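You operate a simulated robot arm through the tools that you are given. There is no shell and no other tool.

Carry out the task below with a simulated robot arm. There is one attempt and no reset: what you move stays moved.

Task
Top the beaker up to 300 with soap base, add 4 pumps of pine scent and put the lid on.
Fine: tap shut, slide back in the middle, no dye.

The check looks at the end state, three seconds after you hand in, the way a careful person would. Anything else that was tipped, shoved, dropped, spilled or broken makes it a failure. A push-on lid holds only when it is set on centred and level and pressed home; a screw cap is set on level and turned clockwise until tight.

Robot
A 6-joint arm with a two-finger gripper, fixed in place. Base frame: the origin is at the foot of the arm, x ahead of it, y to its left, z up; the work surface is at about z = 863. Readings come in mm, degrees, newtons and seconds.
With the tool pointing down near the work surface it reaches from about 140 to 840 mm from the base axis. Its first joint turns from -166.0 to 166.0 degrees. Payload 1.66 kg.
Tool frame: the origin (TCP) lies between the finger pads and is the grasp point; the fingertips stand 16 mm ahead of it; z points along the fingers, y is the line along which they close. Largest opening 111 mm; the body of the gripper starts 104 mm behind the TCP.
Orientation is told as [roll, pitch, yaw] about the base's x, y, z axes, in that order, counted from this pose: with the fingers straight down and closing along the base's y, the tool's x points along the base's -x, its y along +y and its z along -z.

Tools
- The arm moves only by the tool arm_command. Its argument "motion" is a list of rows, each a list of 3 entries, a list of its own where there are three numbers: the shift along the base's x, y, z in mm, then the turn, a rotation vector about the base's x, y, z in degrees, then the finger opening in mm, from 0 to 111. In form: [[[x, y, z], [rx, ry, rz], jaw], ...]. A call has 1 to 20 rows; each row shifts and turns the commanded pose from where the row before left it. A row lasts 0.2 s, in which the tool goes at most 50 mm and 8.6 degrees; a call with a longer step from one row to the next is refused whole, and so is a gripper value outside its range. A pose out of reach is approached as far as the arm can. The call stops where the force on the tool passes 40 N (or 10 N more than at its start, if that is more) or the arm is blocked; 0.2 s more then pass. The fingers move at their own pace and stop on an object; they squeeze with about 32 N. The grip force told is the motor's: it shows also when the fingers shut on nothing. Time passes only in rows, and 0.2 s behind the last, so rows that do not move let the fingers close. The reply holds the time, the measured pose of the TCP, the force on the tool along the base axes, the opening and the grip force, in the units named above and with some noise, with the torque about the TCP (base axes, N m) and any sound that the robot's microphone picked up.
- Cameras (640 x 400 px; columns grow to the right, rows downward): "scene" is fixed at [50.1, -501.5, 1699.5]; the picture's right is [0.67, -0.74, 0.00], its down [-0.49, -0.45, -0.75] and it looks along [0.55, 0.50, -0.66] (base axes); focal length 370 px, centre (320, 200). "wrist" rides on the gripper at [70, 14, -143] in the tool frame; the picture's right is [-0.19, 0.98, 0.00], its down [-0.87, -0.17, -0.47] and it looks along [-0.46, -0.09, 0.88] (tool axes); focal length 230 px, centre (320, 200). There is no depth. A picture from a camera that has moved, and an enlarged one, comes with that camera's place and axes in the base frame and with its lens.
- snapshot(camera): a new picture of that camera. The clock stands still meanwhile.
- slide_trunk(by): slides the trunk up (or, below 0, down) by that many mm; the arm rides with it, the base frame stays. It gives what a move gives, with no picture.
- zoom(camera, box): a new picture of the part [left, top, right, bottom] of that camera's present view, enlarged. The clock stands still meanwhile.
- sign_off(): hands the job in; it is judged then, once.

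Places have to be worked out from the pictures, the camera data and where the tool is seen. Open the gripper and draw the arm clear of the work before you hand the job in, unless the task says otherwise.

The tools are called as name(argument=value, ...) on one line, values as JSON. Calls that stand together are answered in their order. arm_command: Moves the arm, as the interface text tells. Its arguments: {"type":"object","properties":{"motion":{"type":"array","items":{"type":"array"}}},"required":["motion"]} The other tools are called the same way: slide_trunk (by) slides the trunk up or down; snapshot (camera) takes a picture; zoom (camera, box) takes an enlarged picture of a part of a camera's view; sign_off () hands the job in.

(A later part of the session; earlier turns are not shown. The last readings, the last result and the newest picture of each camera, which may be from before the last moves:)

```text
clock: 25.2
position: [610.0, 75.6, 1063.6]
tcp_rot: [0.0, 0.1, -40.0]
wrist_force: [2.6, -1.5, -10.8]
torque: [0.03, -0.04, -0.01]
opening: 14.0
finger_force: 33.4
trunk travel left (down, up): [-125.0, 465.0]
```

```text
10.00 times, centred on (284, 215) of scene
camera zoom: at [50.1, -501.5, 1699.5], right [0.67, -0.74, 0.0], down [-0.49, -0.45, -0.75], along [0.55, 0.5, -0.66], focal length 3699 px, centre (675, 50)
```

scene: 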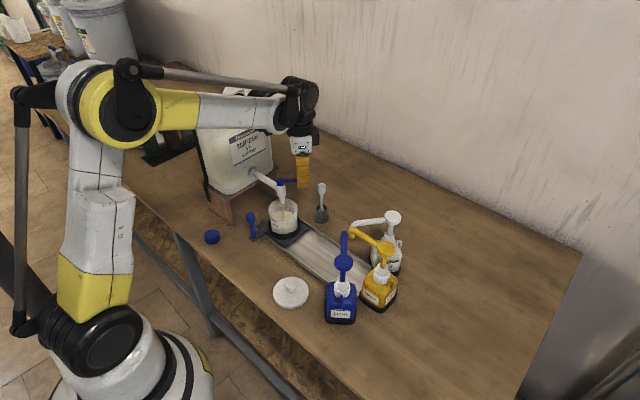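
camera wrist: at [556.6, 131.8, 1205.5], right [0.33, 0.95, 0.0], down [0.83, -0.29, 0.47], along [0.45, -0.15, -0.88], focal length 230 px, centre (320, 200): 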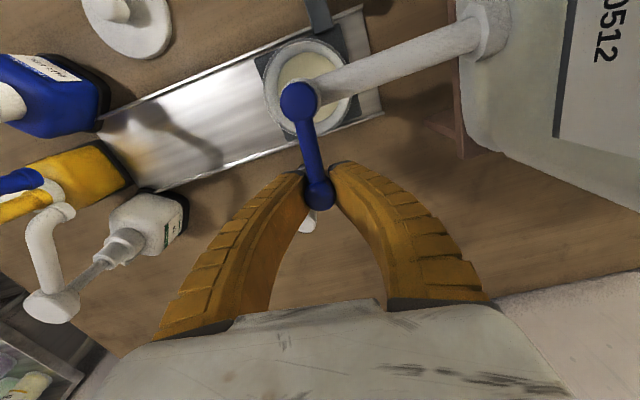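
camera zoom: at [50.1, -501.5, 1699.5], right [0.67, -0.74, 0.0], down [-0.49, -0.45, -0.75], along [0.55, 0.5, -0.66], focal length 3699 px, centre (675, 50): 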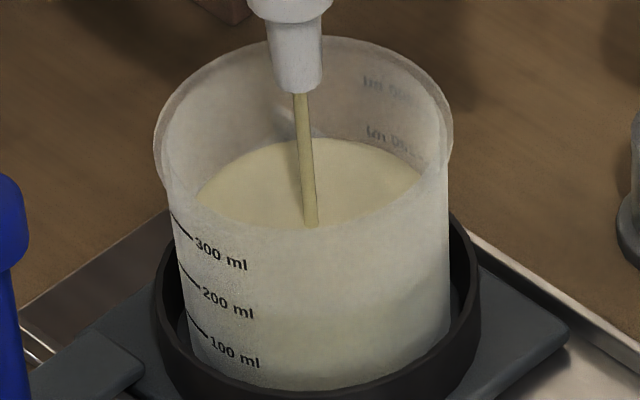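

About 170 ml now, at 14 ml/s. I let it run another four seconds.

arm_command(motion=[[[0, 0, 0], [0, 0, 0], 12], [[0, 0, 0], [0, 0, 0], 12], [[0, 0, 0], [0, 0, 0], 12], [[0, 0, 0], [0, 0, 0], 12], [[0, 0, 0], [0, 0, 0], 12], [[0, 0, 0], [0, 0, 0], 12], [[0, 0, 0], [0, 0, 0], 12], [[0, 0, 0], [0, 0, 0], 12], [[0, 0, 0], [0, 0, 0], 12], [[0, 0, 0], [0, 0, 0], 12], [[0, 0, 0], [0, 0, 0], 12], [[0, 0, 0], [0, 0, 0], 12], [[0, 0, 0], [0, 0, 0], 12], [[0, 0, 0], [0, 0, 0], 12], [[0, 0, 0], [0, 0, 0], 12], [[0, 0, 0], [0, 0, 0], 12], [[0, 0, 0], [0, 0, 0], 12], [[0, 0, 0], [0, 0, 0], 12], [[0, 0, 0], [0, 0, 0], 12]])

zoom(camera="scene", box=[267, 195, 302, 235])

```text
clock: 29.2
position: [609.6, 74.5, 1062.9]
tcp_rot: [0.1, 0.1, -39.9]
wrist_force: [3.8, -2.7, -11.4]
torque: [0.0, 0.0, 0.01]
opening: 13.2
finger_force: 34.0
trunk travel left (down, up): [-125.0, 465.0]
```

```text
10.00 times, centred on (284, 215) of scene
camera zoom: at [50.1, -501.5, 1699.5], right [0.67, -0.74, 0.0], down [-0.49, -0.45, -0.75], along [0.55, 0.5, -0.66], focal length 3699 px, centre (675, 50)
```

zoom: 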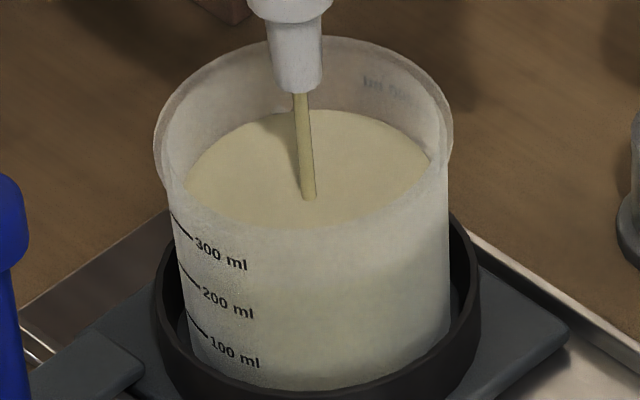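

About 225 ml. I run it a little under three seconds more, then start throttling.

arm_command(motion=[[[0, 0, 0], [0, 0, 0], 12], [[0, 0, 0], [0, 0, 0], 12], [[0, 0, 0], [0, 0, 0], 12], [[0, 0, 0], [0, 0, 0], 12], [[0, 0, 0], [0, 0, 0], 12], [[0, 0, 0], [0, 0, 0], 12], [[0, 0, 0], [0, 0, 0], 12], [[0, 0, 0], [0, 0, 0], 12], [[0, 0, 0], [0, 0, 0], 12], [[0, 0, 0], [0, 0, 0], 12], [[0, 0, 0], [0, 0, 0], 12], [[0, 0, 0], [0, 0, 0], 12]])

zoom(camera="scene", box=[267, 195, 302, 235])

snapshot(camera="wrist")

```text
clock: 31.8
position: [610.5, 75.6, 1062.9]
tcp_rot: [0.0, 0.2, -39.9]
wrist_force: [2.8, -3.1, -10.6]
torque: [0.0, -0.01, 0.02]
opening: 13.5
finger_force: 33.7
trunk travel left (down, up): [-125.0, 465.0]
```

```text
10.00 times, centred on (284, 215) of scene
camera zoom: at [50.1, -501.5, 1699.5], right [0.67, -0.74, 0.0], down [-0.49, -0.45, -0.75], along [0.55, 0.5, -0.66], focal length 3699 px, centre (675, 50)
```

zoom: 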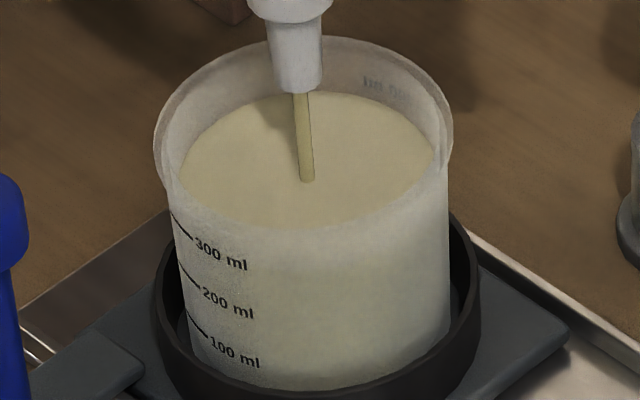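

```text
taken
camera wrist: at [565.5, 131.4, 1205.3], right [0.78, 0.63, 0.0], down [0.56, -0.69, 0.47], along [0.3, -0.37, -0.88], focal length 230 px, centre (320, 200)
```

wrist: 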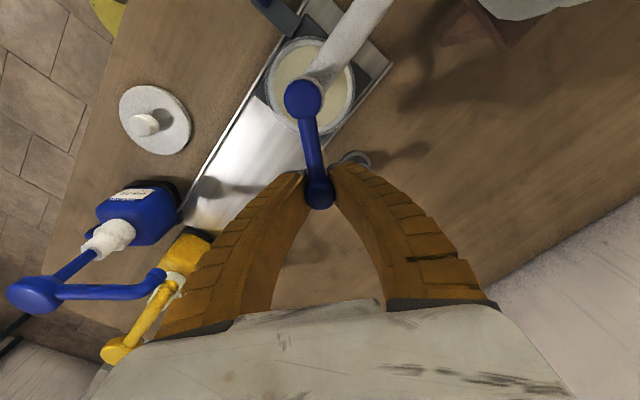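

About 260 ml. I zoom in on the far-wall 300 mark versus the liquid edge before throttling down.

zoom(camera="scene", box=[284, 196, 302, 212])

```text
16.00 times, centred on (293, 204) of scene
camera zoom: at [50.1, -501.5, 1699.5], right [0.67, -0.74, 0.0], down [-0.49, -0.45, -0.75], along [0.55, 0.5, -0.66], focal length 5918 px, centre (752, 136)
```

zoom: 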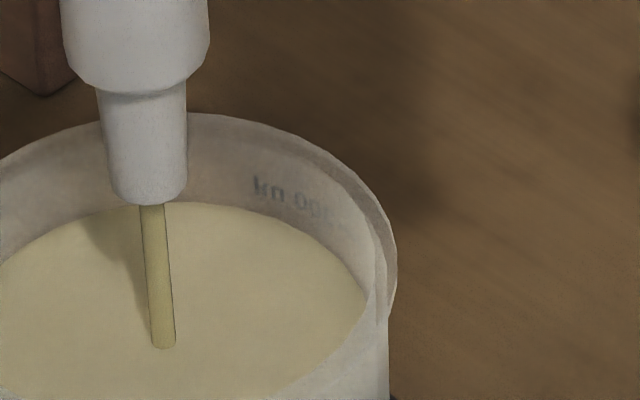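

About 264 ml. I throttle back to the 20-degree position and hold two seconds.

arm_command(motion=[[[4.58, 6.19, 0], [0, 0, 7], 12], [[3.78, 6.69, 0], [0, 0, 7], 12], [[2.58, 6.07, 0], [0, 0, 6], 12], [[0, 0, 0], [0, 0, 0], 12], [[0, 0, 0], [0, 0, 0], 12], [[0, 0, 0], [0, 0, 0], 12], [[0, 0, 0], [0, 0, 0], 12], [[0, 0, 0], [0, 0, 0], 12], [[0, 0, 0], [0, 0, 0], 12], [[0, 0, 0], [0, 0, 0], 12], [[0, 0, 0], [0, 0, 0], 12]])

zoom(camera="scene", box=[284, 196, 302, 212])

zoom(camera="scene", box=[267, 195, 302, 235])

```text
clock: 34.2
position: [620.6, 94.4, 1061.6]
tcp_rot: [0.0, 0.0, -20.0]
wrist_force: [2.4, -2.1, -9.1]
torque: [-0.02, 0.03, 0.06]
opening: 12.9
finger_force: 33.8
trunk travel left (down, up): [-125.0, 465.0]
```

```text
16.00 times, centred on (293, 204) of scene
camera zoom: at [50.1, -501.5, 1699.5], right [0.67, -0.74, 0.0], down [-0.49, -0.45, -0.75], along [0.55, 0.5, -0.66], focal length 5918 px, centre (752, 136)
```

zoom: 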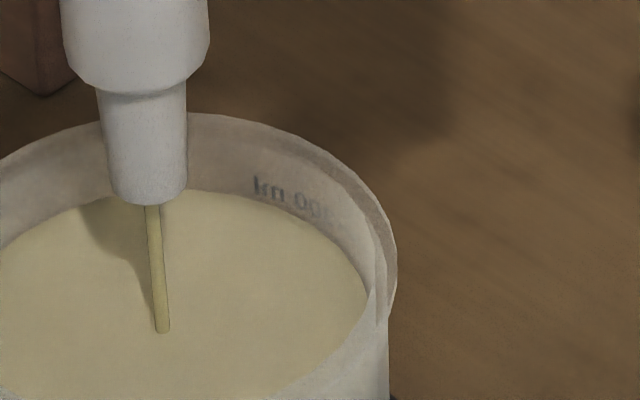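

```text
10.00 times, centred on (284, 215) of scene
camera zoom: at [50.1, -501.5, 1699.5], right [0.67, -0.74, 0.0], down [-0.49, -0.45, -0.75], along [0.55, 0.5, -0.66], focal length 3699 px, centre (675, 50)
```

zoom: 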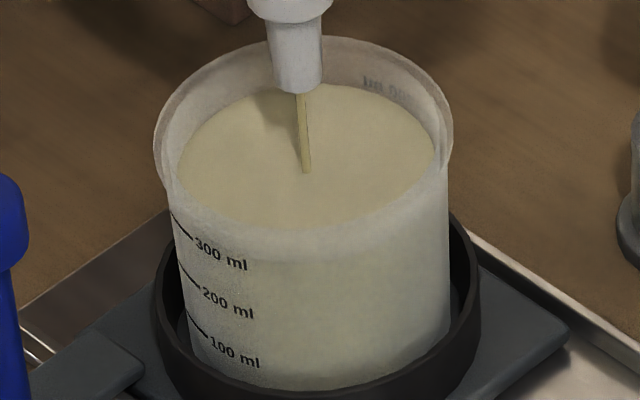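

About 281 ml. I hold at this trickle for about two more seconds and then re-check.

arm_command(motion=[[[0, 0, 0], [0, 0, 0], 12], [[0, 0, 0], [0, 0, 0], 12], [[0, 0, 0], [0, 0, 0], 12], [[0, 0, 0], [0, 0, 0], 12], [[0, 0, 0], [0, 0, 0], 12], [[0, 0, 0], [0, 0, 0], 12], [[0, 0, 0], [0, 0, 0], 12], [[0, 0, 0], [0, 0, 0], 12], [[0, 0, 0], [0, 0, 0], 12]])

zoom(camera="scene", box=[284, 196, 302, 212])

```text
clock: 36.2
position: [620.0, 93.0, 1063.7]
tcp_rot: [0.1, 0.1, -20.0]
wrist_force: [3.9, -0.9, -9.3]
torque: [0.01, -0.05, 0.01]
opening: 12.9
finger_force: 34.1
trunk travel left (down, up): [-125.0, 465.0]
```

```text
16.00 times, centred on (293, 204) of scene
camera zoom: at [50.1, -501.5, 1699.5], right [0.67, -0.74, 0.0], down [-0.49, -0.45, -0.75], along [0.55, 0.5, -0.66], focal length 5918 px, centre (752, 136)
```

zoom: 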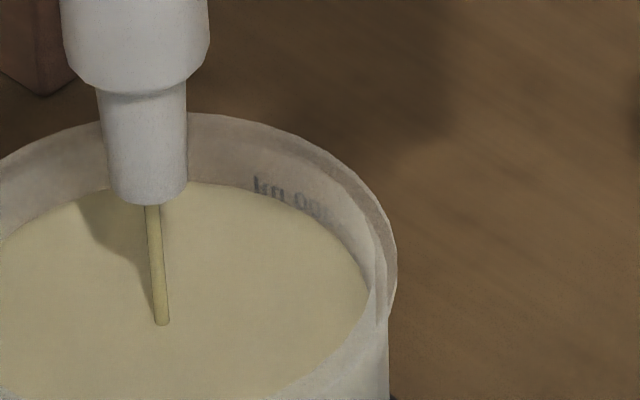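

About 290 ml by the far-wall mark, but that mark is on the outer wall so parallax matters. I close the tap fully now and measure properly before any final trim.

arm_command(motion=[[[1.93, 6.31, 0], [0, 0, 6], 12], [[1.26, 6.47, 0], [0, 0, 6], 12], [[0.45, 4.3, 0], [0, 0, 4], 12], [[0.15, 4.3, 0], [0, 0, 4], 12], [[0, 0, 0], [0, 0, 0], 12], [[0, 0, 0], [0, 0, 0], 12]])

zoom(camera="scene", box=[284, 196, 302, 212])

zoom(camera="scene", box=[240, 140, 330, 230])

snapshot(camera="wrist")

```text
clock: 37.6
position: [625.0, 115.0, 1062.2]
tcp_rot: [0.0, 0.2, 0.1]
wrist_force: [-3.4, -4.9, -17.4]
torque: [-0.01, 0.13, 0.19]
opening: 12.9
finger_force: 34.2
trunk travel left (down, up): [-125.0, 465.0]
```

```text
16.00 times, centred on (293, 204) of scene
camera zoom: at [50.1, -501.5, 1699.5], right [0.67, -0.74, 0.0], down [-0.49, -0.45, -0.75], along [0.55, 0.5, -0.66], focal length 5918 px, centre (752, 136)
```

zoom: 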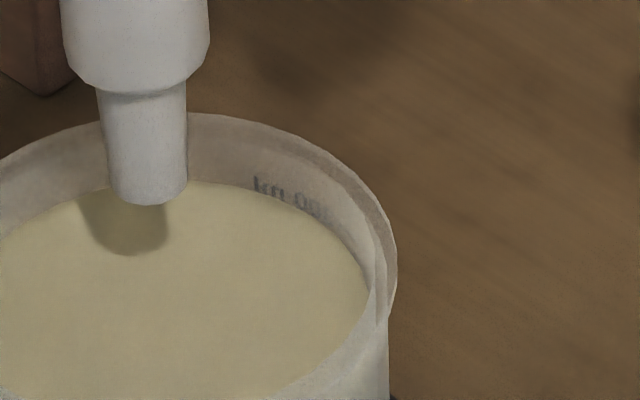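

```text
4.44 times, centred on (285, 185) of scene
camera zoom: at [50.1, -501.5, 1699.5], right [0.67, -0.74, 0.0], down [-0.49, -0.45, -0.75], along [0.55, 0.5, -0.66], focal length 1644 px, centre (476, 267)
```

zoom: 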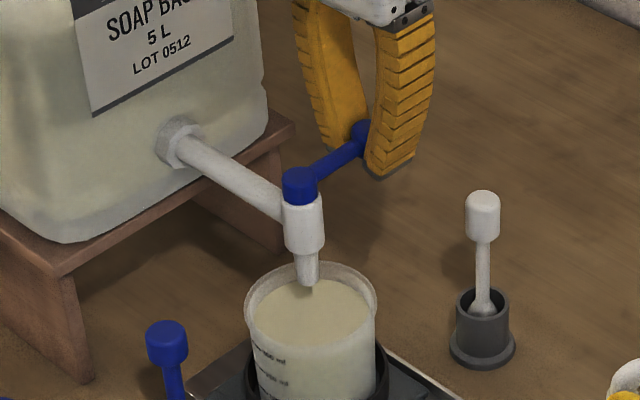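

```text
taken
camera wrist: at [555.7, 129.6, 1205.5], right [0.19, 0.98, 0.0], down [0.87, -0.17, 0.47], along [0.46, -0.09, -0.88], focal length 230 px, centre (320, 200)
```

wrist: 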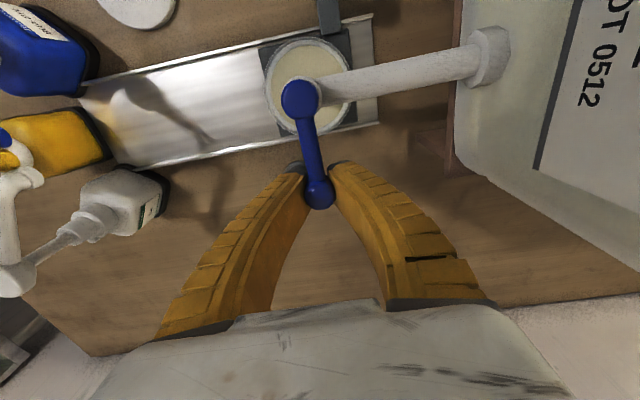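

Flow has stopped. Now I look at the front wall in detail for the liquid line against the 300 tick.

zoom(camera="scene", box=[268, 205, 300, 230])

zoom(camera="scene", box=[266, 205, 284, 221])

```text
16.00 times, centred on (284, 218) of scene
camera zoom: at [50.1, -501.5, 1699.5], right [0.67, -0.74, 0.0], down [-0.49, -0.45, -0.75], along [0.55, 0.5, -0.66], focal length 5918 px, centre (896, -80)
```

zoom: 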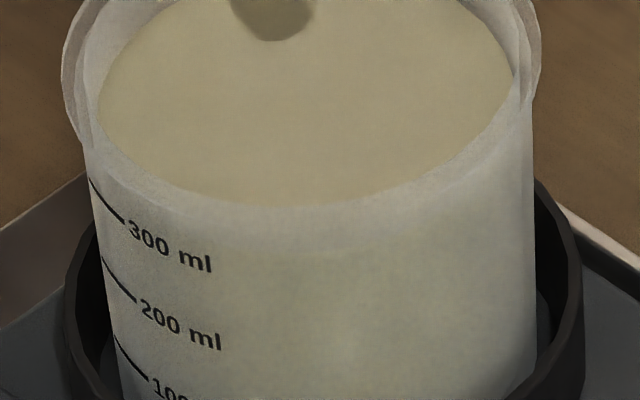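

```text
16.00 times, centred on (275, 213) of scene
camera zoom: at [50.1, -501.5, 1699.5], right [0.67, -0.74, 0.0], down [-0.49, -0.45, -0.75], along [0.55, 0.5, -0.66], focal length 5918 px, centre (1040, -8)
```

zoom: 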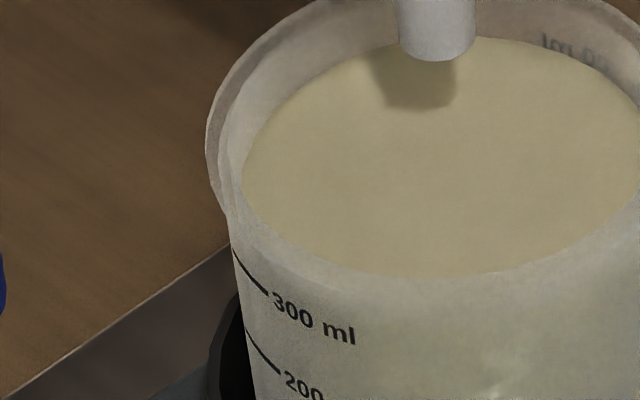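

The tap is shut and the liquid is close to the 300 mark (roughly 300–310 by my geometry). I release the lever, lift off, and go for a near-horizontal look at the beaker to verify.

arm_command(motion=[[[0, 0, 0], [0, 0, 0], 30], [[0, 0, 0], [0, 0, 0], 60], [[0, 0, 20], [0, 0, 0], 60], [[0, 0, 40], [0, 0, 0], 60], [[0, 0, 40], [0, 0, 0], 60], [[-45, 0, 10], [0, 0, 0], 60], [[-48, 0, 0], [0, 0, 0], 80], [[-48, 0, 0], [0, 0, 0], 111], [[-45, 0, 0], [0, 0, 0], 111], [[-40, -10, 0], [0, 0, 0], 111], [[0, 0, 0], [0, 0, 0], 111]])

zoom(camera="scene", box=[240, 150, 350, 250])

```text
clock: 40.0
position: [399.1, 104.0, 1172.7]
tcp_rot: [0.1, 0.1, 0.0]
wrist_force: [-0.6, -0.7, -0.9]
torque: [0.03, -0.01, -0.01]
opening: 110.9
finger_force: 0.1
trunk travel left (down, up): [-125.0, 465.0]
```

```text
4.00 times, centred on (295, 200) of scene
camera zoom: at [50.1, -501.5, 1699.5], right [0.67, -0.74, 0.0], down [-0.49, -0.45, -0.75], along [0.55, 0.5, -0.66], focal length 1480 px, centre (420, 200)
```

zoom: 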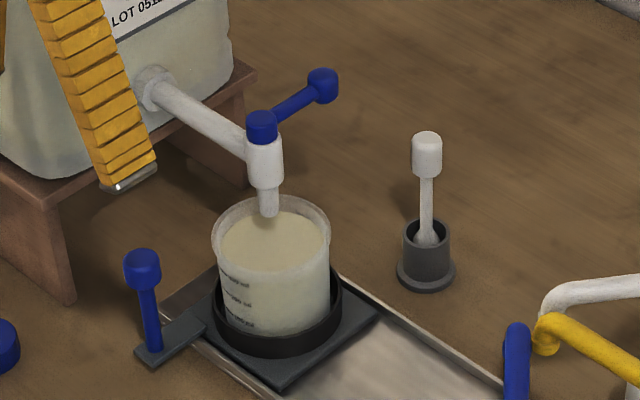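

Tap lever is back at its shut position with no stream. I lower and tilt the camera to view the beaker nearly side-on.

arm_command(motion=[[[-5, -1, -35], [0, -8.4, 0], 111], [[-5, -1, -35], [0, -8.4, 0], 111], [[-5, -1, -35], [0, -8.4, 0], 111], [[-5, -1, -35], [0, -8.4, 0], 111], [[-5, -1, -35], [0, -8.4, 0], 111], [[-5, -1, -30], [0, -8.4, 0], 111], [[0, 0, 0], [0, 0, 0], 111]])

snapshot(camera="wrist")

```text
clock: 41.6
position: [382.6, 110.5, 1007.2]
tcp_rot: [0.0, -50.4, 0.1]
wrist_force: [0.5, -0.3, -0.8]
torque: [-0.03, -0.01, 0.02]
opening: 111.0
finger_force: 0.1
out of reach, approached as far as the arm can: row 6
trunk travel left (down, up): [-125.0, 465.0]
```

```text
taken
camera wrist: at [227.9, 124.9, 1045.7], right [0.12, 0.98, 0.15], down [0.19, -0.17, 0.97], along [0.97, -0.09, -0.21], focal length 230 px, centre (320, 200)
```

wrist: 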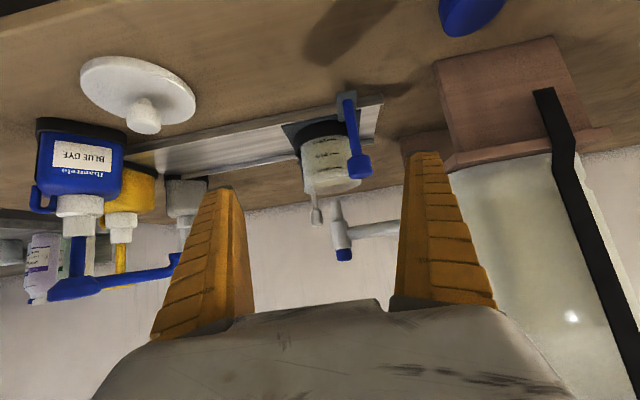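

I zoom on the beaker; the arm reached its limit here, but the trunk could lower the camera if needed.

zoom(camera="wrist", box=[290, 110, 380, 200])

zoom(camera="wrist", box=[300, 145, 350, 200])

```text
4.44 times, centred on (335, 155) of wrist
camera zoom: at [227.9, 124.9, 1045.7], right [0.12, 0.98, 0.15], down [0.19, -0.17, 0.97], along [0.97, -0.09, -0.21], focal length 1022 px, centre (253, 400)
```

zoom: 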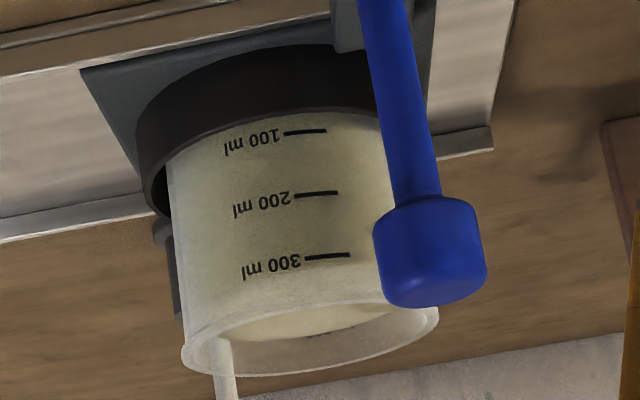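

```text
7.27 times, centred on (325, 172) of wrist
camera zoom: at [227.9, 124.9, 1045.7], right [0.12, 0.98, 0.15], down [0.19, -0.17, 0.97], along [0.97, -0.09, -0.21], focal length 1673 px, centre (284, 400)
```

zoom: 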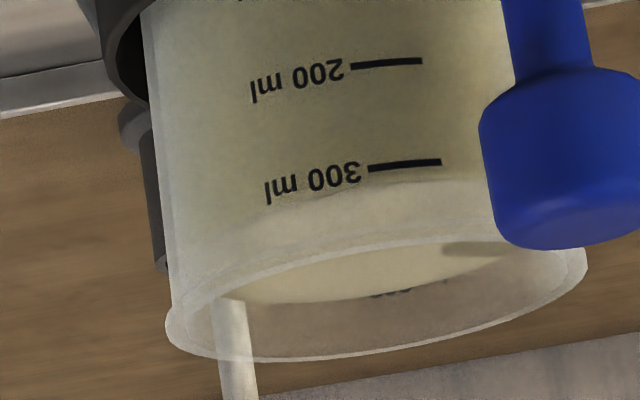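

The side view shows the liquid line slightly above the 300 tick (I judge 300–310 ml), so no more base is needed. I straighten the tool and go back above the slide handle.

arm_command(motion=[[[5, 5, 30], [0, 8.4, 0], 111], [[8, 8, 30], [0, 8.4, 0], 111], [[10, 8, 30], [0, 8.4, 0], 111], [[10, 8, 30], [0, 8.4, 0], 111], [[10, 8, 20], [0, 8.4, 0], 80], [[10, 5, 10], [0, 8.4, 0], 60], [[0, 0, 0], [0, 0, 0], 60]])

snapshot(camera="wrist")

```text
clock: 43.2
position: [421.7, 142.8, 1154.8]
tcp_rot: [0.0, 0.1, 0.0]
wrist_force: [0.6, 0.5, 0.2]
torque: [0.0, 0.05, 0.01]
opening: 61.9
finger_force: 1.2
trunk travel left (down, up): [-125.0, 465.0]
```

```text
taken
camera wrist: at [352.5, 156.8, 1297.9], right [0.19, 0.98, 0.0], down [0.87, -0.17, 0.47], along [0.46, -0.09, -0.88], focal length 230 px, centre (320, 200)
```

wrist: 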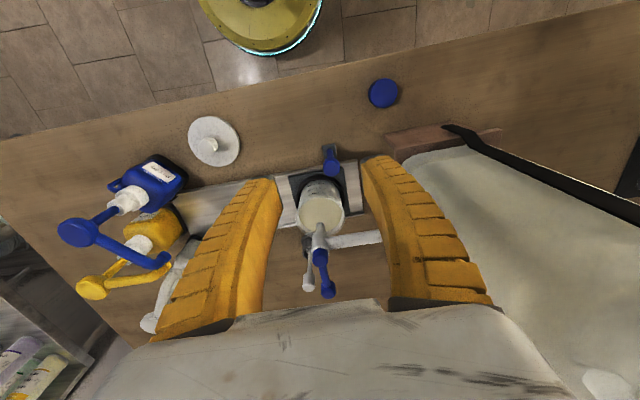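

I lower around the handle at about (471, 148) and grip its knob again.

arm_command(motion=[[[24, 3, -30], [0, 0, 0], 60], [[24.6, 2.9, -30], [0, 0, 0], 60], [[0, 0, -40], [0, 0, 0], 60], [[0, 0, -45], [0, 0, 0], 60], [[0, 0, -30], [0, 0, 0], 60], [[0, 0, -21], [0, 0, 0], 60], [[0, 0, 0], [0, 0, 0], 60]])

snapshot(camera="wrist")

```text
clock: 44.8
position: [469.1, 146.1, 956.9]
tcp_rot: [0.0, 0.1, 0.0]
wrist_force: [-1.1, 1.1, 0.4]
torque: [0.04, -0.01, -0.04]
opening: 62.0
finger_force: 1.7
trunk travel left (down, up): [-125.0, 465.0]
```

```text
taken
camera wrist: at [400.0, 161.5, 1099.8], right [0.19, 0.98, 0.0], down [0.87, -0.17, 0.47], along [0.46, -0.09, -0.88], focal length 230 px, centre (320, 200)
```

wrist: 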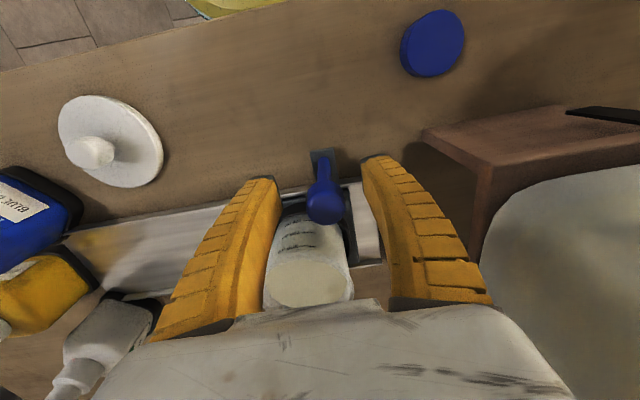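

The knob is slightly right of centre, so I nudge by 1–2 mm and close.

arm_command(motion=[[[1, 2, 1.5], [0, 0, 0], 60], [[0, 0, 0], [0, 0, 0], 40], [[0, 0, 0], [0, 0, 0], 25], [[0, 0, 0], [0, 0, 0], 15], [[0, 0, 0], [0, 0, 0], 15]])

snapshot(camera="wrist")

```text
clock: 46.0
position: [471.0, 149.2, 959.8]
tcp_rot: [0.0, 0.0, 0.0]
wrist_force: [-2.1, 1.4, -3.7]
torque: [0.02, -0.1, 0.0]
opening: 20.7
finger_force: 33.8
trunk travel left (down, up): [-125.0, 465.0]
```

```text
taken
camera wrist: at [401.2, 163.4, 1101.8], right [0.19, 0.98, 0.0], down [0.87, -0.17, 0.47], along [0.46, -0.09, -0.88], focal length 230 px, centre (320, 200)
```

wrist: 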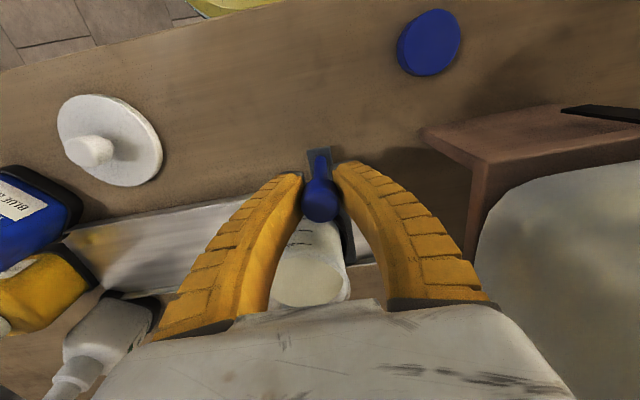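

Gripped again. I slide the full beaker smoothly in -y, following the slight skew of the rail.

arm_command(motion=[[[0, -2, 0], [0, 0, 0], 15], [[0, -4, 0], [0, 0, 0], 15], [[-0.1, -6, 0], [0, 0, 0], 15], [[-0.1, -7, 0], [0, 0, 0], 15], [[-0.1, -8, 0], [0, 0, 0], 15], [[-0.1, -8, 0], [0, 0, 0], 15], [[-0.1, -8, 0], [0, 0, 0], 15], [[-0.1, -8, 0], [0, 0, 0], 15], [[-0.1, -8, 0], [0, 0, 0], 15], [[-0.1, -8, 0], [0, 0, 0], 15], [[-0.1, -8, 0], [0, 0, 0], 15], [[-0.1, -8, 0], [0, 0, 0], 15], [[-0.1, -8, 0], [0, 0, 0], 15], [[-0.1, -8, 0], [0, 0, 0], 15], [[0, -6, 0], [0, 0, 0], 15], [[0, -4, 0], [0, 0, 0], 15], [[0, -2, 0], [0, 0, 0], 15], [[0, 0, 0], [0, 0, 0], 15]])

zoom(camera="scene", box=[250, 170, 430, 300])

snapshot(camera="wrist")

```text
clock: 49.8
position: [471.5, 37.4, 958.8]
tcp_rot: [0.0, 0.2, 0.0]
wrist_force: [15.2, -2.3, -9.5]
torque: [-0.04, -0.27, -0.03]
opening: 19.7
finger_force: 33.6
trunk travel left (down, up): [-125.0, 465.0]
```

```text
3.08 times, centred on (340, 235) of scene
camera zoom: at [50.1, -501.5, 1699.5], right [0.67, -0.74, 0.0], down [-0.49, -0.45, -0.75], along [0.55, 0.5, -0.66], focal length 1138 px, centre (258, 92)
```

zoom: 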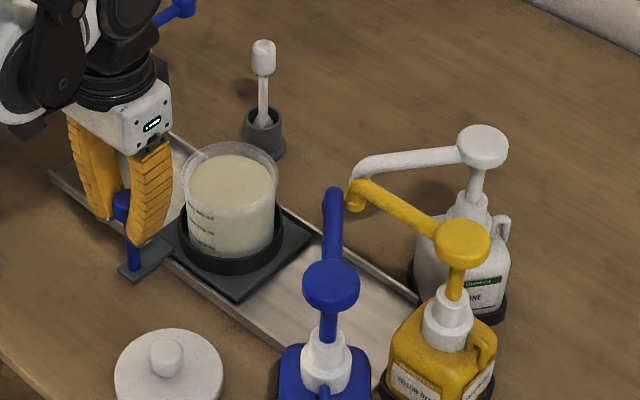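

```text
taken
camera wrist: at [401.6, 52.3, 1102.3], right [0.19, 0.98, 0.0], down [0.87, -0.17, 0.47], along [0.46, -0.09, -0.88], focal length 230 px, centre (320, 200)
```

wrist: 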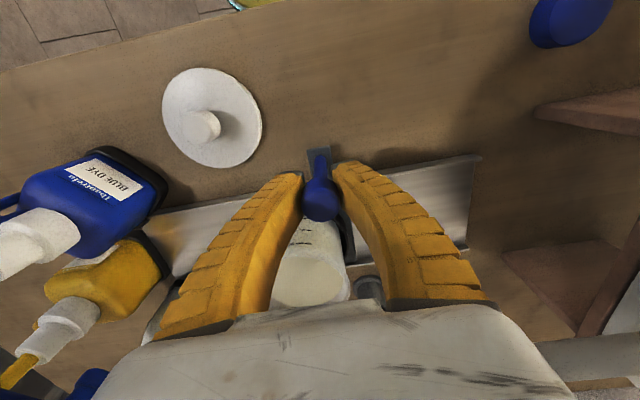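

Passing the middle (handle y ≈ 37.8). A +x force of 15 N shows I should not have shifted x, so I restore it and continue toward the pump spouts.

arm_command(motion=[[[1.2, 0, 0], [0, 0, 0], 15], [[0, -3, 0], [0, 0, 0], 15], [[0, -5, 0], [0, 0, 0], 15], [[0, -7, 0], [0, 0, 0], 15], [[0, -8, 0], [0, 0, 0], 15], [[0, -8, 0], [0, 0, 0], 15], [[0, -8, 0], [0, 0, 0], 15], [[0, -8, 0], [0, 0, 0], 15], [[0, -8, 0], [0, 0, 0], 15], [[0, -8, 0], [0, 0, 0], 15], [[0, -8, 0], [0, 0, 0], 15], [[0, -5, 0], [0, 0, 0], 15], [[0, -3, 0], [0, 0, 0], 15], [[0, 0, 0], [0, 0, 0], 15]])

zoom(camera="scene", box=[260, 180, 420, 300])

snapshot(camera="wrist")

```text
clock: 52.8
position: [471.6, -40.2, 960.4]
tcp_rot: [0.1, 0.1, -0.1]
wrist_force: [-0.4, 0.9, -21.2]
torque: [-0.01, -0.56, 0.01]
opening: 19.0
finger_force: 34.1
trunk travel left (down, up): [-125.0, 465.0]
```

```text
3.33 times, centred on (340, 240) of scene
camera zoom: at [50.1, -501.5, 1699.5], right [0.67, -0.74, 0.0], down [-0.49, -0.45, -0.75], along [0.55, 0.5, -0.66], focal length 1233 px, centre (253, 67)
```

zoom: 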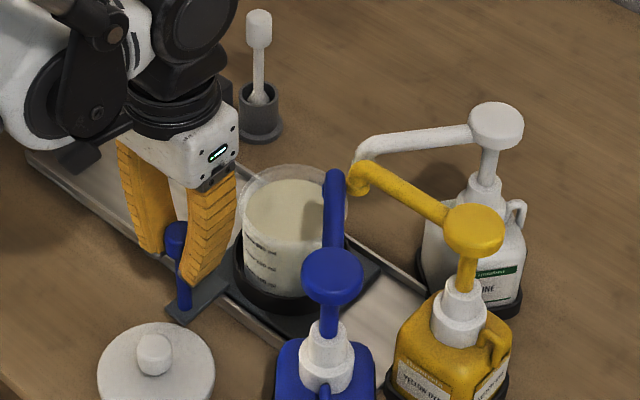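

```text
taken
camera wrist: at [401.9, -26.0, 1102.6], right [0.19, 0.98, 0.0], down [0.87, -0.17, 0.47], along [0.46, -0.09, -0.88], focal length 230 px, centre (320, 200)
```

wrist: 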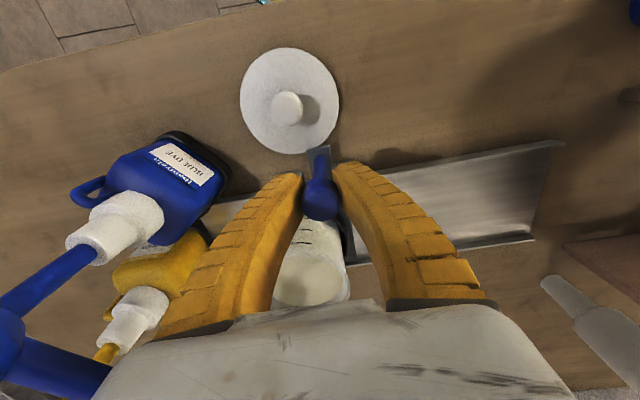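

The handle's foot plate is getting close to the lid lying on the table, so I inspect that clearance before moving on.

zoom(camera="wrist", box=[230, 40, 360, 180])

zoom(camera="scene", box=[275, 240, 325, 310])

```text
2.86 times, centred on (295, 110) of wrist
camera zoom: at [401.9, -26.0, 1102.6], right [0.19, 0.98, 0.0], down [0.87, -0.17, 0.47], along [0.46, -0.09, -0.88], focal length 657 px, centre (391, 457)
```

zoom: 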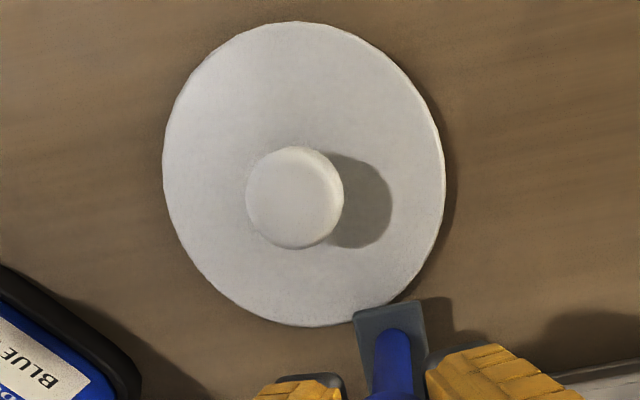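

```text
5.71 times, centred on (300, 275) of scene
camera zoom: at [50.1, -501.5, 1699.5], right [0.67, -0.74, 0.0], down [-0.49, -0.45, -0.75], along [0.55, 0.5, -0.66], focal length 2114 px, centre (434, -229)
```

zoom: 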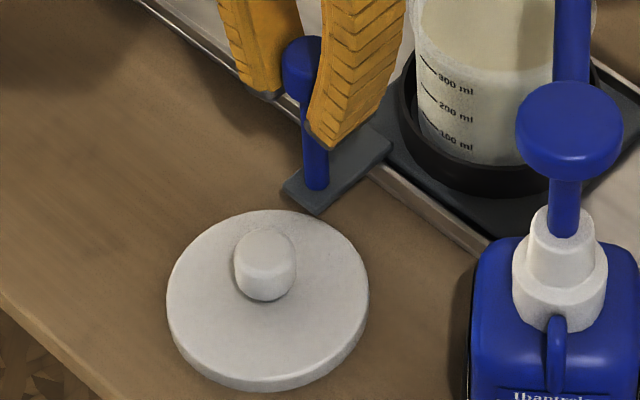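

The foot plate's corner seems to overlap the lid's edge by a millimetre or two in plan view. I zoom closer on that spot.

zoom(camera="scene", box=[296, 255, 314, 271])

zoom(camera="wrist", box=[290, 130, 330, 170])

```text
16.00 times, centred on (305, 263) of scene
camera zoom: at [50.1, -501.5, 1699.5], right [0.67, -0.74, 0.0], down [-0.49, -0.45, -0.75], along [0.55, 0.5, -0.66], focal length 5918 px, centre (560, -808)
```

zoom: 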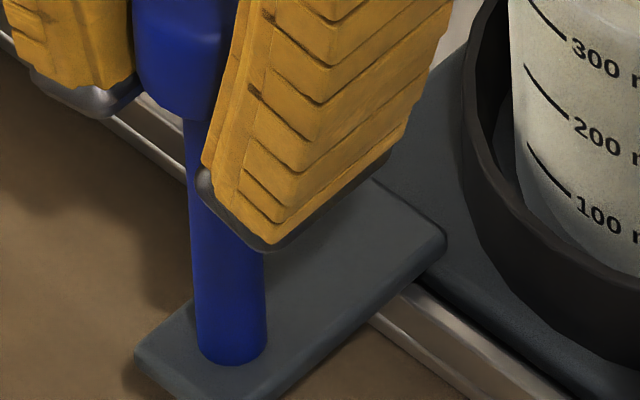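

```text
10.00 times, centred on (310, 150) of wrist
camera zoom: at [401.9, -26.0, 1102.6], right [0.19, 0.98, 0.0], down [0.87, -0.17, 0.47], along [0.46, -0.09, -0.88], focal length 2301 px, centre (420, 700)
```

zoom: 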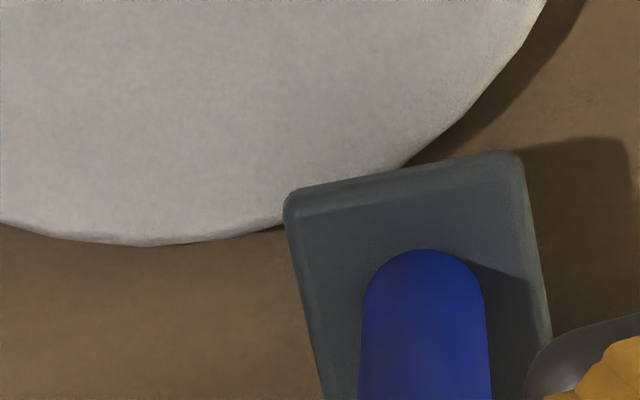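

The foot plate passes just above the lid's edge without contact force so far. There's a 21 N vertical grip strain, so I relax and re-grip the knob before creeping on.

arm_command(motion=[[[0, 0, 0], [0, 0, 0], 24], [[0, 0, 0], [0, 0, 0], 34], [[0, 0, 0], [0, 0, 0], 34], [[0, 0, 0], [0, 0, 0], 34]])

zoom(camera="scene", box=[275, 220, 335, 280])

zoom(camera="wrist", box=[290, 130, 330, 170])

```text
clock: 53.8
position: [470.0, -40.2, 961.1]
tcp_rot: [0.0, 0.2, -0.1]
wrist_force: [-0.9, 0.2, -0.1]
torque: [0.02, 0.02, 0.02]
opening: 36.5
finger_force: 1.4
trunk travel left (down, up): [-125.0, 465.0]
```

```text
6.67 times, centred on (305, 250) of scene
camera zoom: at [50.1, -501.5, 1699.5], right [0.67, -0.74, 0.0], down [-0.49, -0.45, -0.75], along [0.55, 0.5, -0.66], focal length 2466 px, centre (420, -133)
```

zoom: 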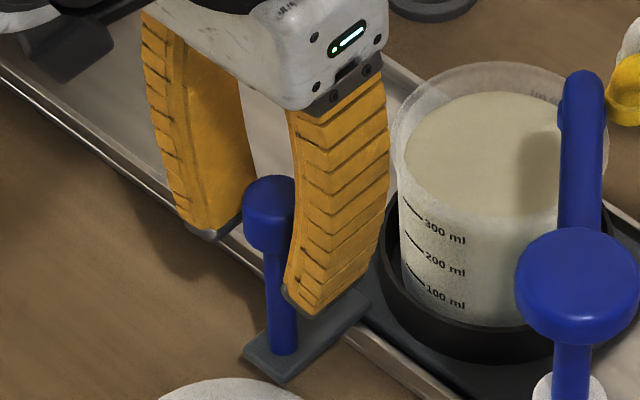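

```text
10.00 times, centred on (310, 150) of wrist
camera zoom: at [401.2, -25.8, 1103.2], right [0.19, 0.98, 0.0], down [0.87, -0.17, 0.47], along [0.46, -0.09, -0.88], focal length 2301 px, centre (420, 700)
```

zoom: 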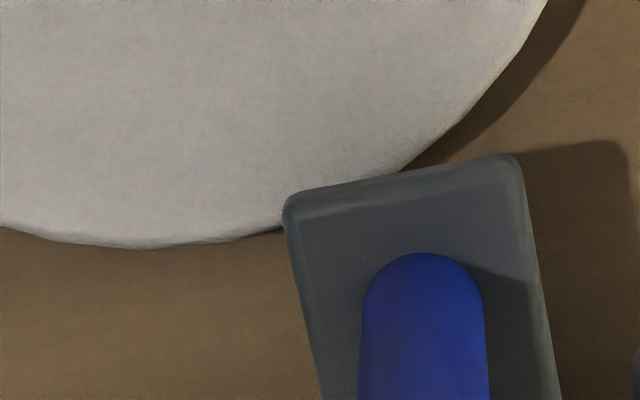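

Strain is gone. Instead of squeezing I now cage the knob loosely and push it in -y in small steps, checking that the lid stays put.

arm_command(motion=[[[0.5, -2, -1.5], [0, 0, 0], 30], [[0, -3, 0], [0, 0, 0], 30], [[0, -3, 0], [0, 0, 0], 30], [[0, -3, 0], [0, 0, 0], 30], [[0, -3, 0], [0, 0, 0], 30], [[0, -2, 0], [0, 0, 0], 30], [[0, 0, 0], [0, 0, 0], 30]])

zoom(camera="wrist", box=[230, 40, 360, 180])

zoom(camera="scene", box=[265, 220, 365, 310])

```text
clock: 55.4
position: [470.9, -55.9, 958.9]
tcp_rot: [0.0, 0.1, -0.1]
wrist_force: [0.5, 1.0, 0.2]
torque: [-0.02, 0.01, 0.04]
opening: 33.0
finger_force: 2.2
trunk travel left (down, up): [-125.0, 465.0]
```

```text
2.86 times, centred on (295, 110) of wrist
camera zoom: at [402.2, -42.2, 1101.4], right [0.19, 0.98, 0.0], down [0.87, -0.17, 0.47], along [0.46, -0.09, -0.88], focal length 657 px, centre (391, 457)
```

zoom: 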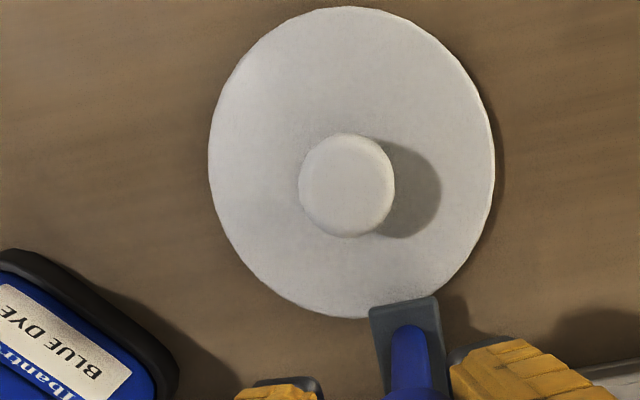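

```text
4.44 times, centred on (315, 265) of scene
camera zoom: at [50.1, -501.5, 1699.5], right [0.67, -0.74, 0.0], down [-0.49, -0.45, -0.75], along [0.55, 0.5, -0.66], focal length 1644 px, centre (342, -89)
```

zoom: 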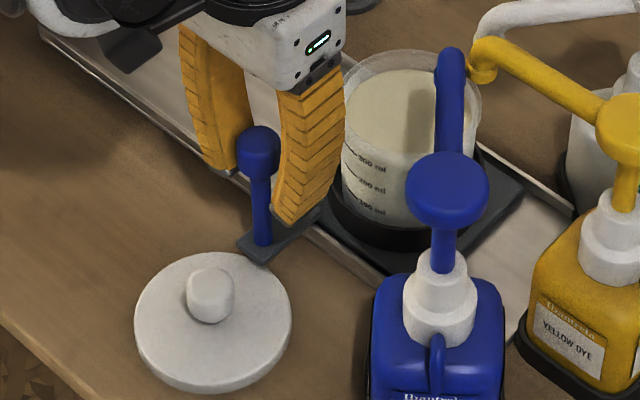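

The lid has not moved and there is no contact force. I continue pushing in -y.

arm_command(motion=[[[0, -3, 0], [0, 0, 0], 30], [[0, -4, 0], [0, 0, 0], 30], [[0, -4, 0], [0, 0, 0], 30], [[0, -4, 0], [0, 0, 0], 30], [[0, -4, 0], [0, 0, 0], 30], [[0, -3, 0], [0, 0, 0], 30], [[0, 0, 0], [0, 0, 0], 30]])

zoom(camera="wrist", box=[230, 40, 360, 180])

zoom(camera="scene", box=[265, 200, 405, 310])

```text
clock: 57.0
position: [471.9, -78.2, 959.4]
tcp_rot: [0.0, 0.0, 0.0]
wrist_force: [-0.2, -0.3, 0.0]
torque: [0.02, -0.02, 0.0]
opening: 32.7
finger_force: 1.7
trunk travel left (down, up): [-125.0, 465.0]
```

```text
2.86 times, centred on (295, 110) of wrist
camera zoom: at [402.5, -64.0, 1101.5], right [0.19, 0.98, 0.0], down [0.87, -0.17, 0.47], along [0.46, -0.09, -0.88], focal length 657 px, centre (391, 457)
```

zoom: 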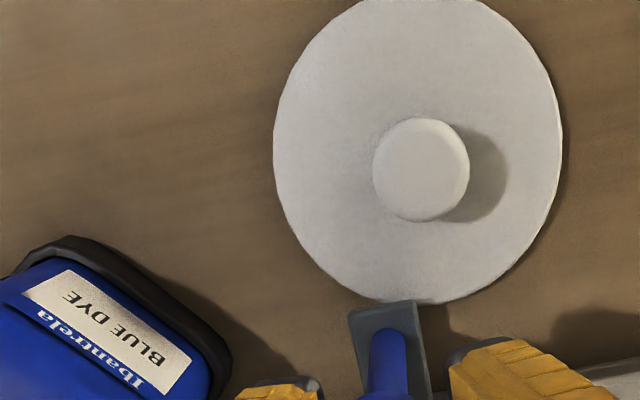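

```text
3.64 times, centred on (335, 255) of scene
camera zoom: at [50.1, -501.5, 1699.5], right [0.67, -0.74, 0.0], down [-0.49, -0.45, -0.75], along [0.55, 0.5, -0.66], focal length 1345 px, centre (266, 0)
```

zoom: 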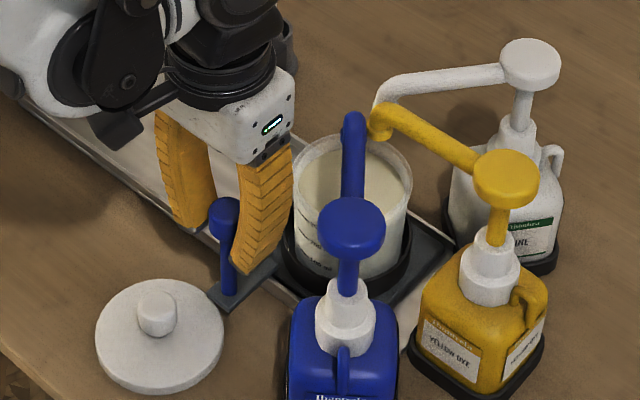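

Lid unmoved. The beaker is about 10 mm short of the spouts' centre, so I push a bit more, feeling for an end stop.

arm_command(motion=[[[0, -3, 0], [0, 0, 0], 30], [[0, -3, 0], [0, 0, 0], 30], [[0, -3, 0], [0, 0, 0], 30], [[0, -2, 0], [0, 0, 0], 30], [[0, 0, 0], [0, 0, 0], 30]])

zoom(camera="scene", box=[300, 200, 400, 290])

snapshot(camera="wrist")

```text
clock: 58.2
position: [472.9, -88.8, 958.3]
tcp_rot: [0.0, 0.2, 0.0]
wrist_force: [-1.0, 10.5, 1.3]
torque: [0.08, 0.01, 0.04]
opening: 39.2
finger_force: 6.0
trunk travel left (down, up): [-125.0, 465.0]
```

```text
4.44 times, centred on (350, 245) of scene
camera zoom: at [50.1, -501.5, 1699.5], right [0.67, -0.74, 0.0], down [-0.49, -0.45, -0.75], along [0.55, 0.5, -0.66], focal length 1644 px, centre (187, 0)
```

zoom: 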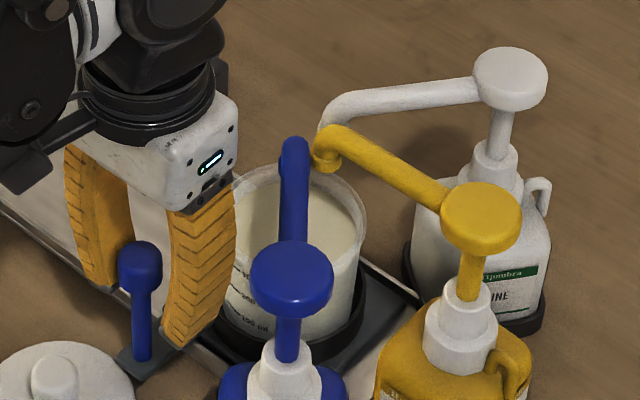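

```text
taken
camera wrist: at [402.7, -74.3, 1101.4], right [0.19, 0.98, 0.0], down [0.87, -0.17, 0.47], along [0.46, -0.09, -0.88], focal length 230 px, centre (320, 200)
```

wrist: 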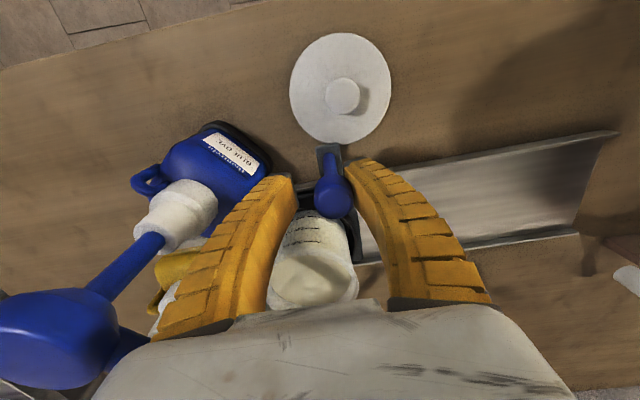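

The +10.5 N push and spread fingers show the carriage is at its end stop under the spouts. I back off, open and lift straight up.

arm_command(motion=[[[0, 4, 0], [0, 0, 0], 36], [[0, 4, 0], [0, 0, 0], 50], [[0, 0, 0], [0, 0, 0], 60], [[0, 0, 15], [0, 0, 0], 60], [[0, 0, 40], [0, 0, 0], 60], [[0, 0, 45], [0, 0, 0], 60], [[0, 0, 48], [0, 0, 0], 60], [[0, 0, 48], [0, 0, 0], 60], [[0, 0, 48], [0, 0, 0], 60], [[0, 0, 0], [0, 0, 0], 60]])

snapshot(camera="wrist")

zoom(camera="scene", box=[280, 190, 420, 320])

```text
clock: 60.4
position: [471.6, -80.5, 1201.9]
tcp_rot: [0.0, 0.1, 0.0]
wrist_force: [-0.2, 0.7, -0.1]
torque: [-0.04, 0.03, -0.04]
opening: 61.8
finger_force: 1.3
trunk travel left (down, up): [-125.0, 465.0]
```

```text
taken
camera wrist: at [402.3, -66.3, 1344.8], right [0.19, 0.98, 0.0], down [0.87, -0.17, 0.47], along [0.46, -0.09, -0.88], focal length 230 px, centre (320, 200)
```

wrist: 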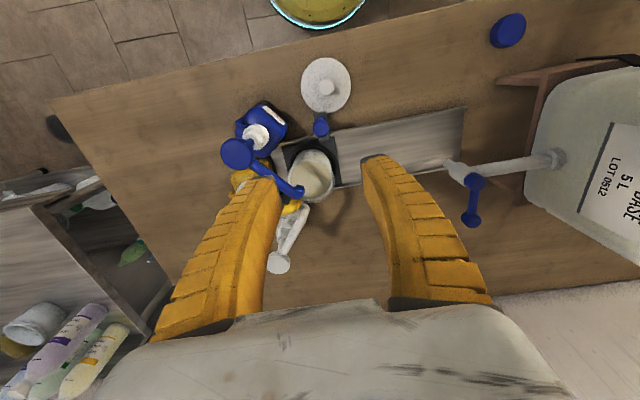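

```text
3.08 times, centred on (350, 255) of scene
camera zoom: at [50.1, -501.5, 1699.5], right [0.67, -0.74, 0.0], down [-0.49, -0.45, -0.75], along [0.55, 0.5, -0.66], focal length 1138 px, centre (228, 31)
```

zoom: 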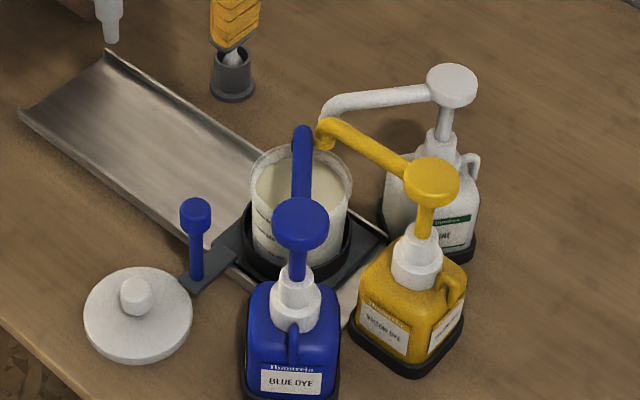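

The beaker sits under the spouts. I move over toward the pine pump for a precise look at its head and spout.

arm_command(motion=[[[40, -25, 0], [0, 0, 0], 60], [[40, -25, 0], [0, 0, 0], 60], [[40, -25, 0], [0, 0, 0], 60], [[8, -20, 0], [0, 0, 0], 60], [[0, 0, 0], [0, 0, 0], 60]])

snapshot(camera="wrist")

zoom(camera="wrist", box=[210, 80, 390, 260])

```text
clock: 61.6
position: [600.6, -177.0, 1201.6]
tcp_rot: [0.0, 0.1, 0.0]
wrist_force: [-0.5, -1.0, 0.8]
torque: [0.0, -0.05, 0.0]
opening: 62.0
finger_force: 1.0
trunk travel left (down, up): [-125.0, 465.0]
```

```text
taken
camera wrist: at [531.4, -162.9, 1343.9], right [0.19, 0.98, 0.0], down [0.87, -0.17, 0.47], along [0.46, -0.09, -0.88], focal length 230 px, centre (320, 200)
```

wrist: 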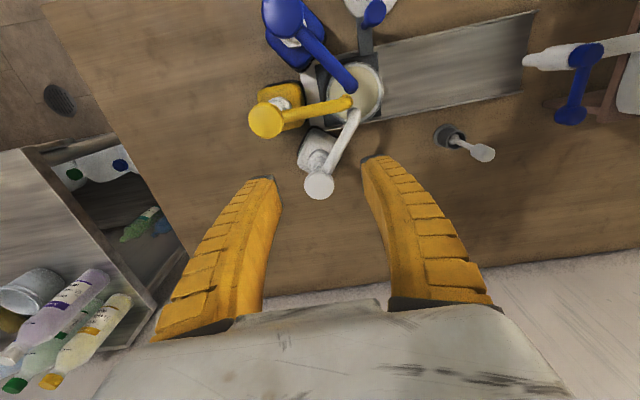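

```text
2.22 times, centred on (300, 170) of wrist
camera zoom: at [531.4, -162.9, 1343.9], right [0.19, 0.98, 0.0], down [0.87, -0.17, 0.47], along [0.46, -0.09, -0.88], focal length 511 px, centre (364, 267)
```

zoom: 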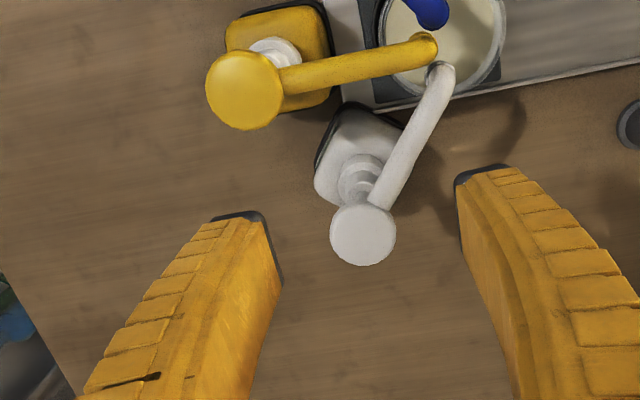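

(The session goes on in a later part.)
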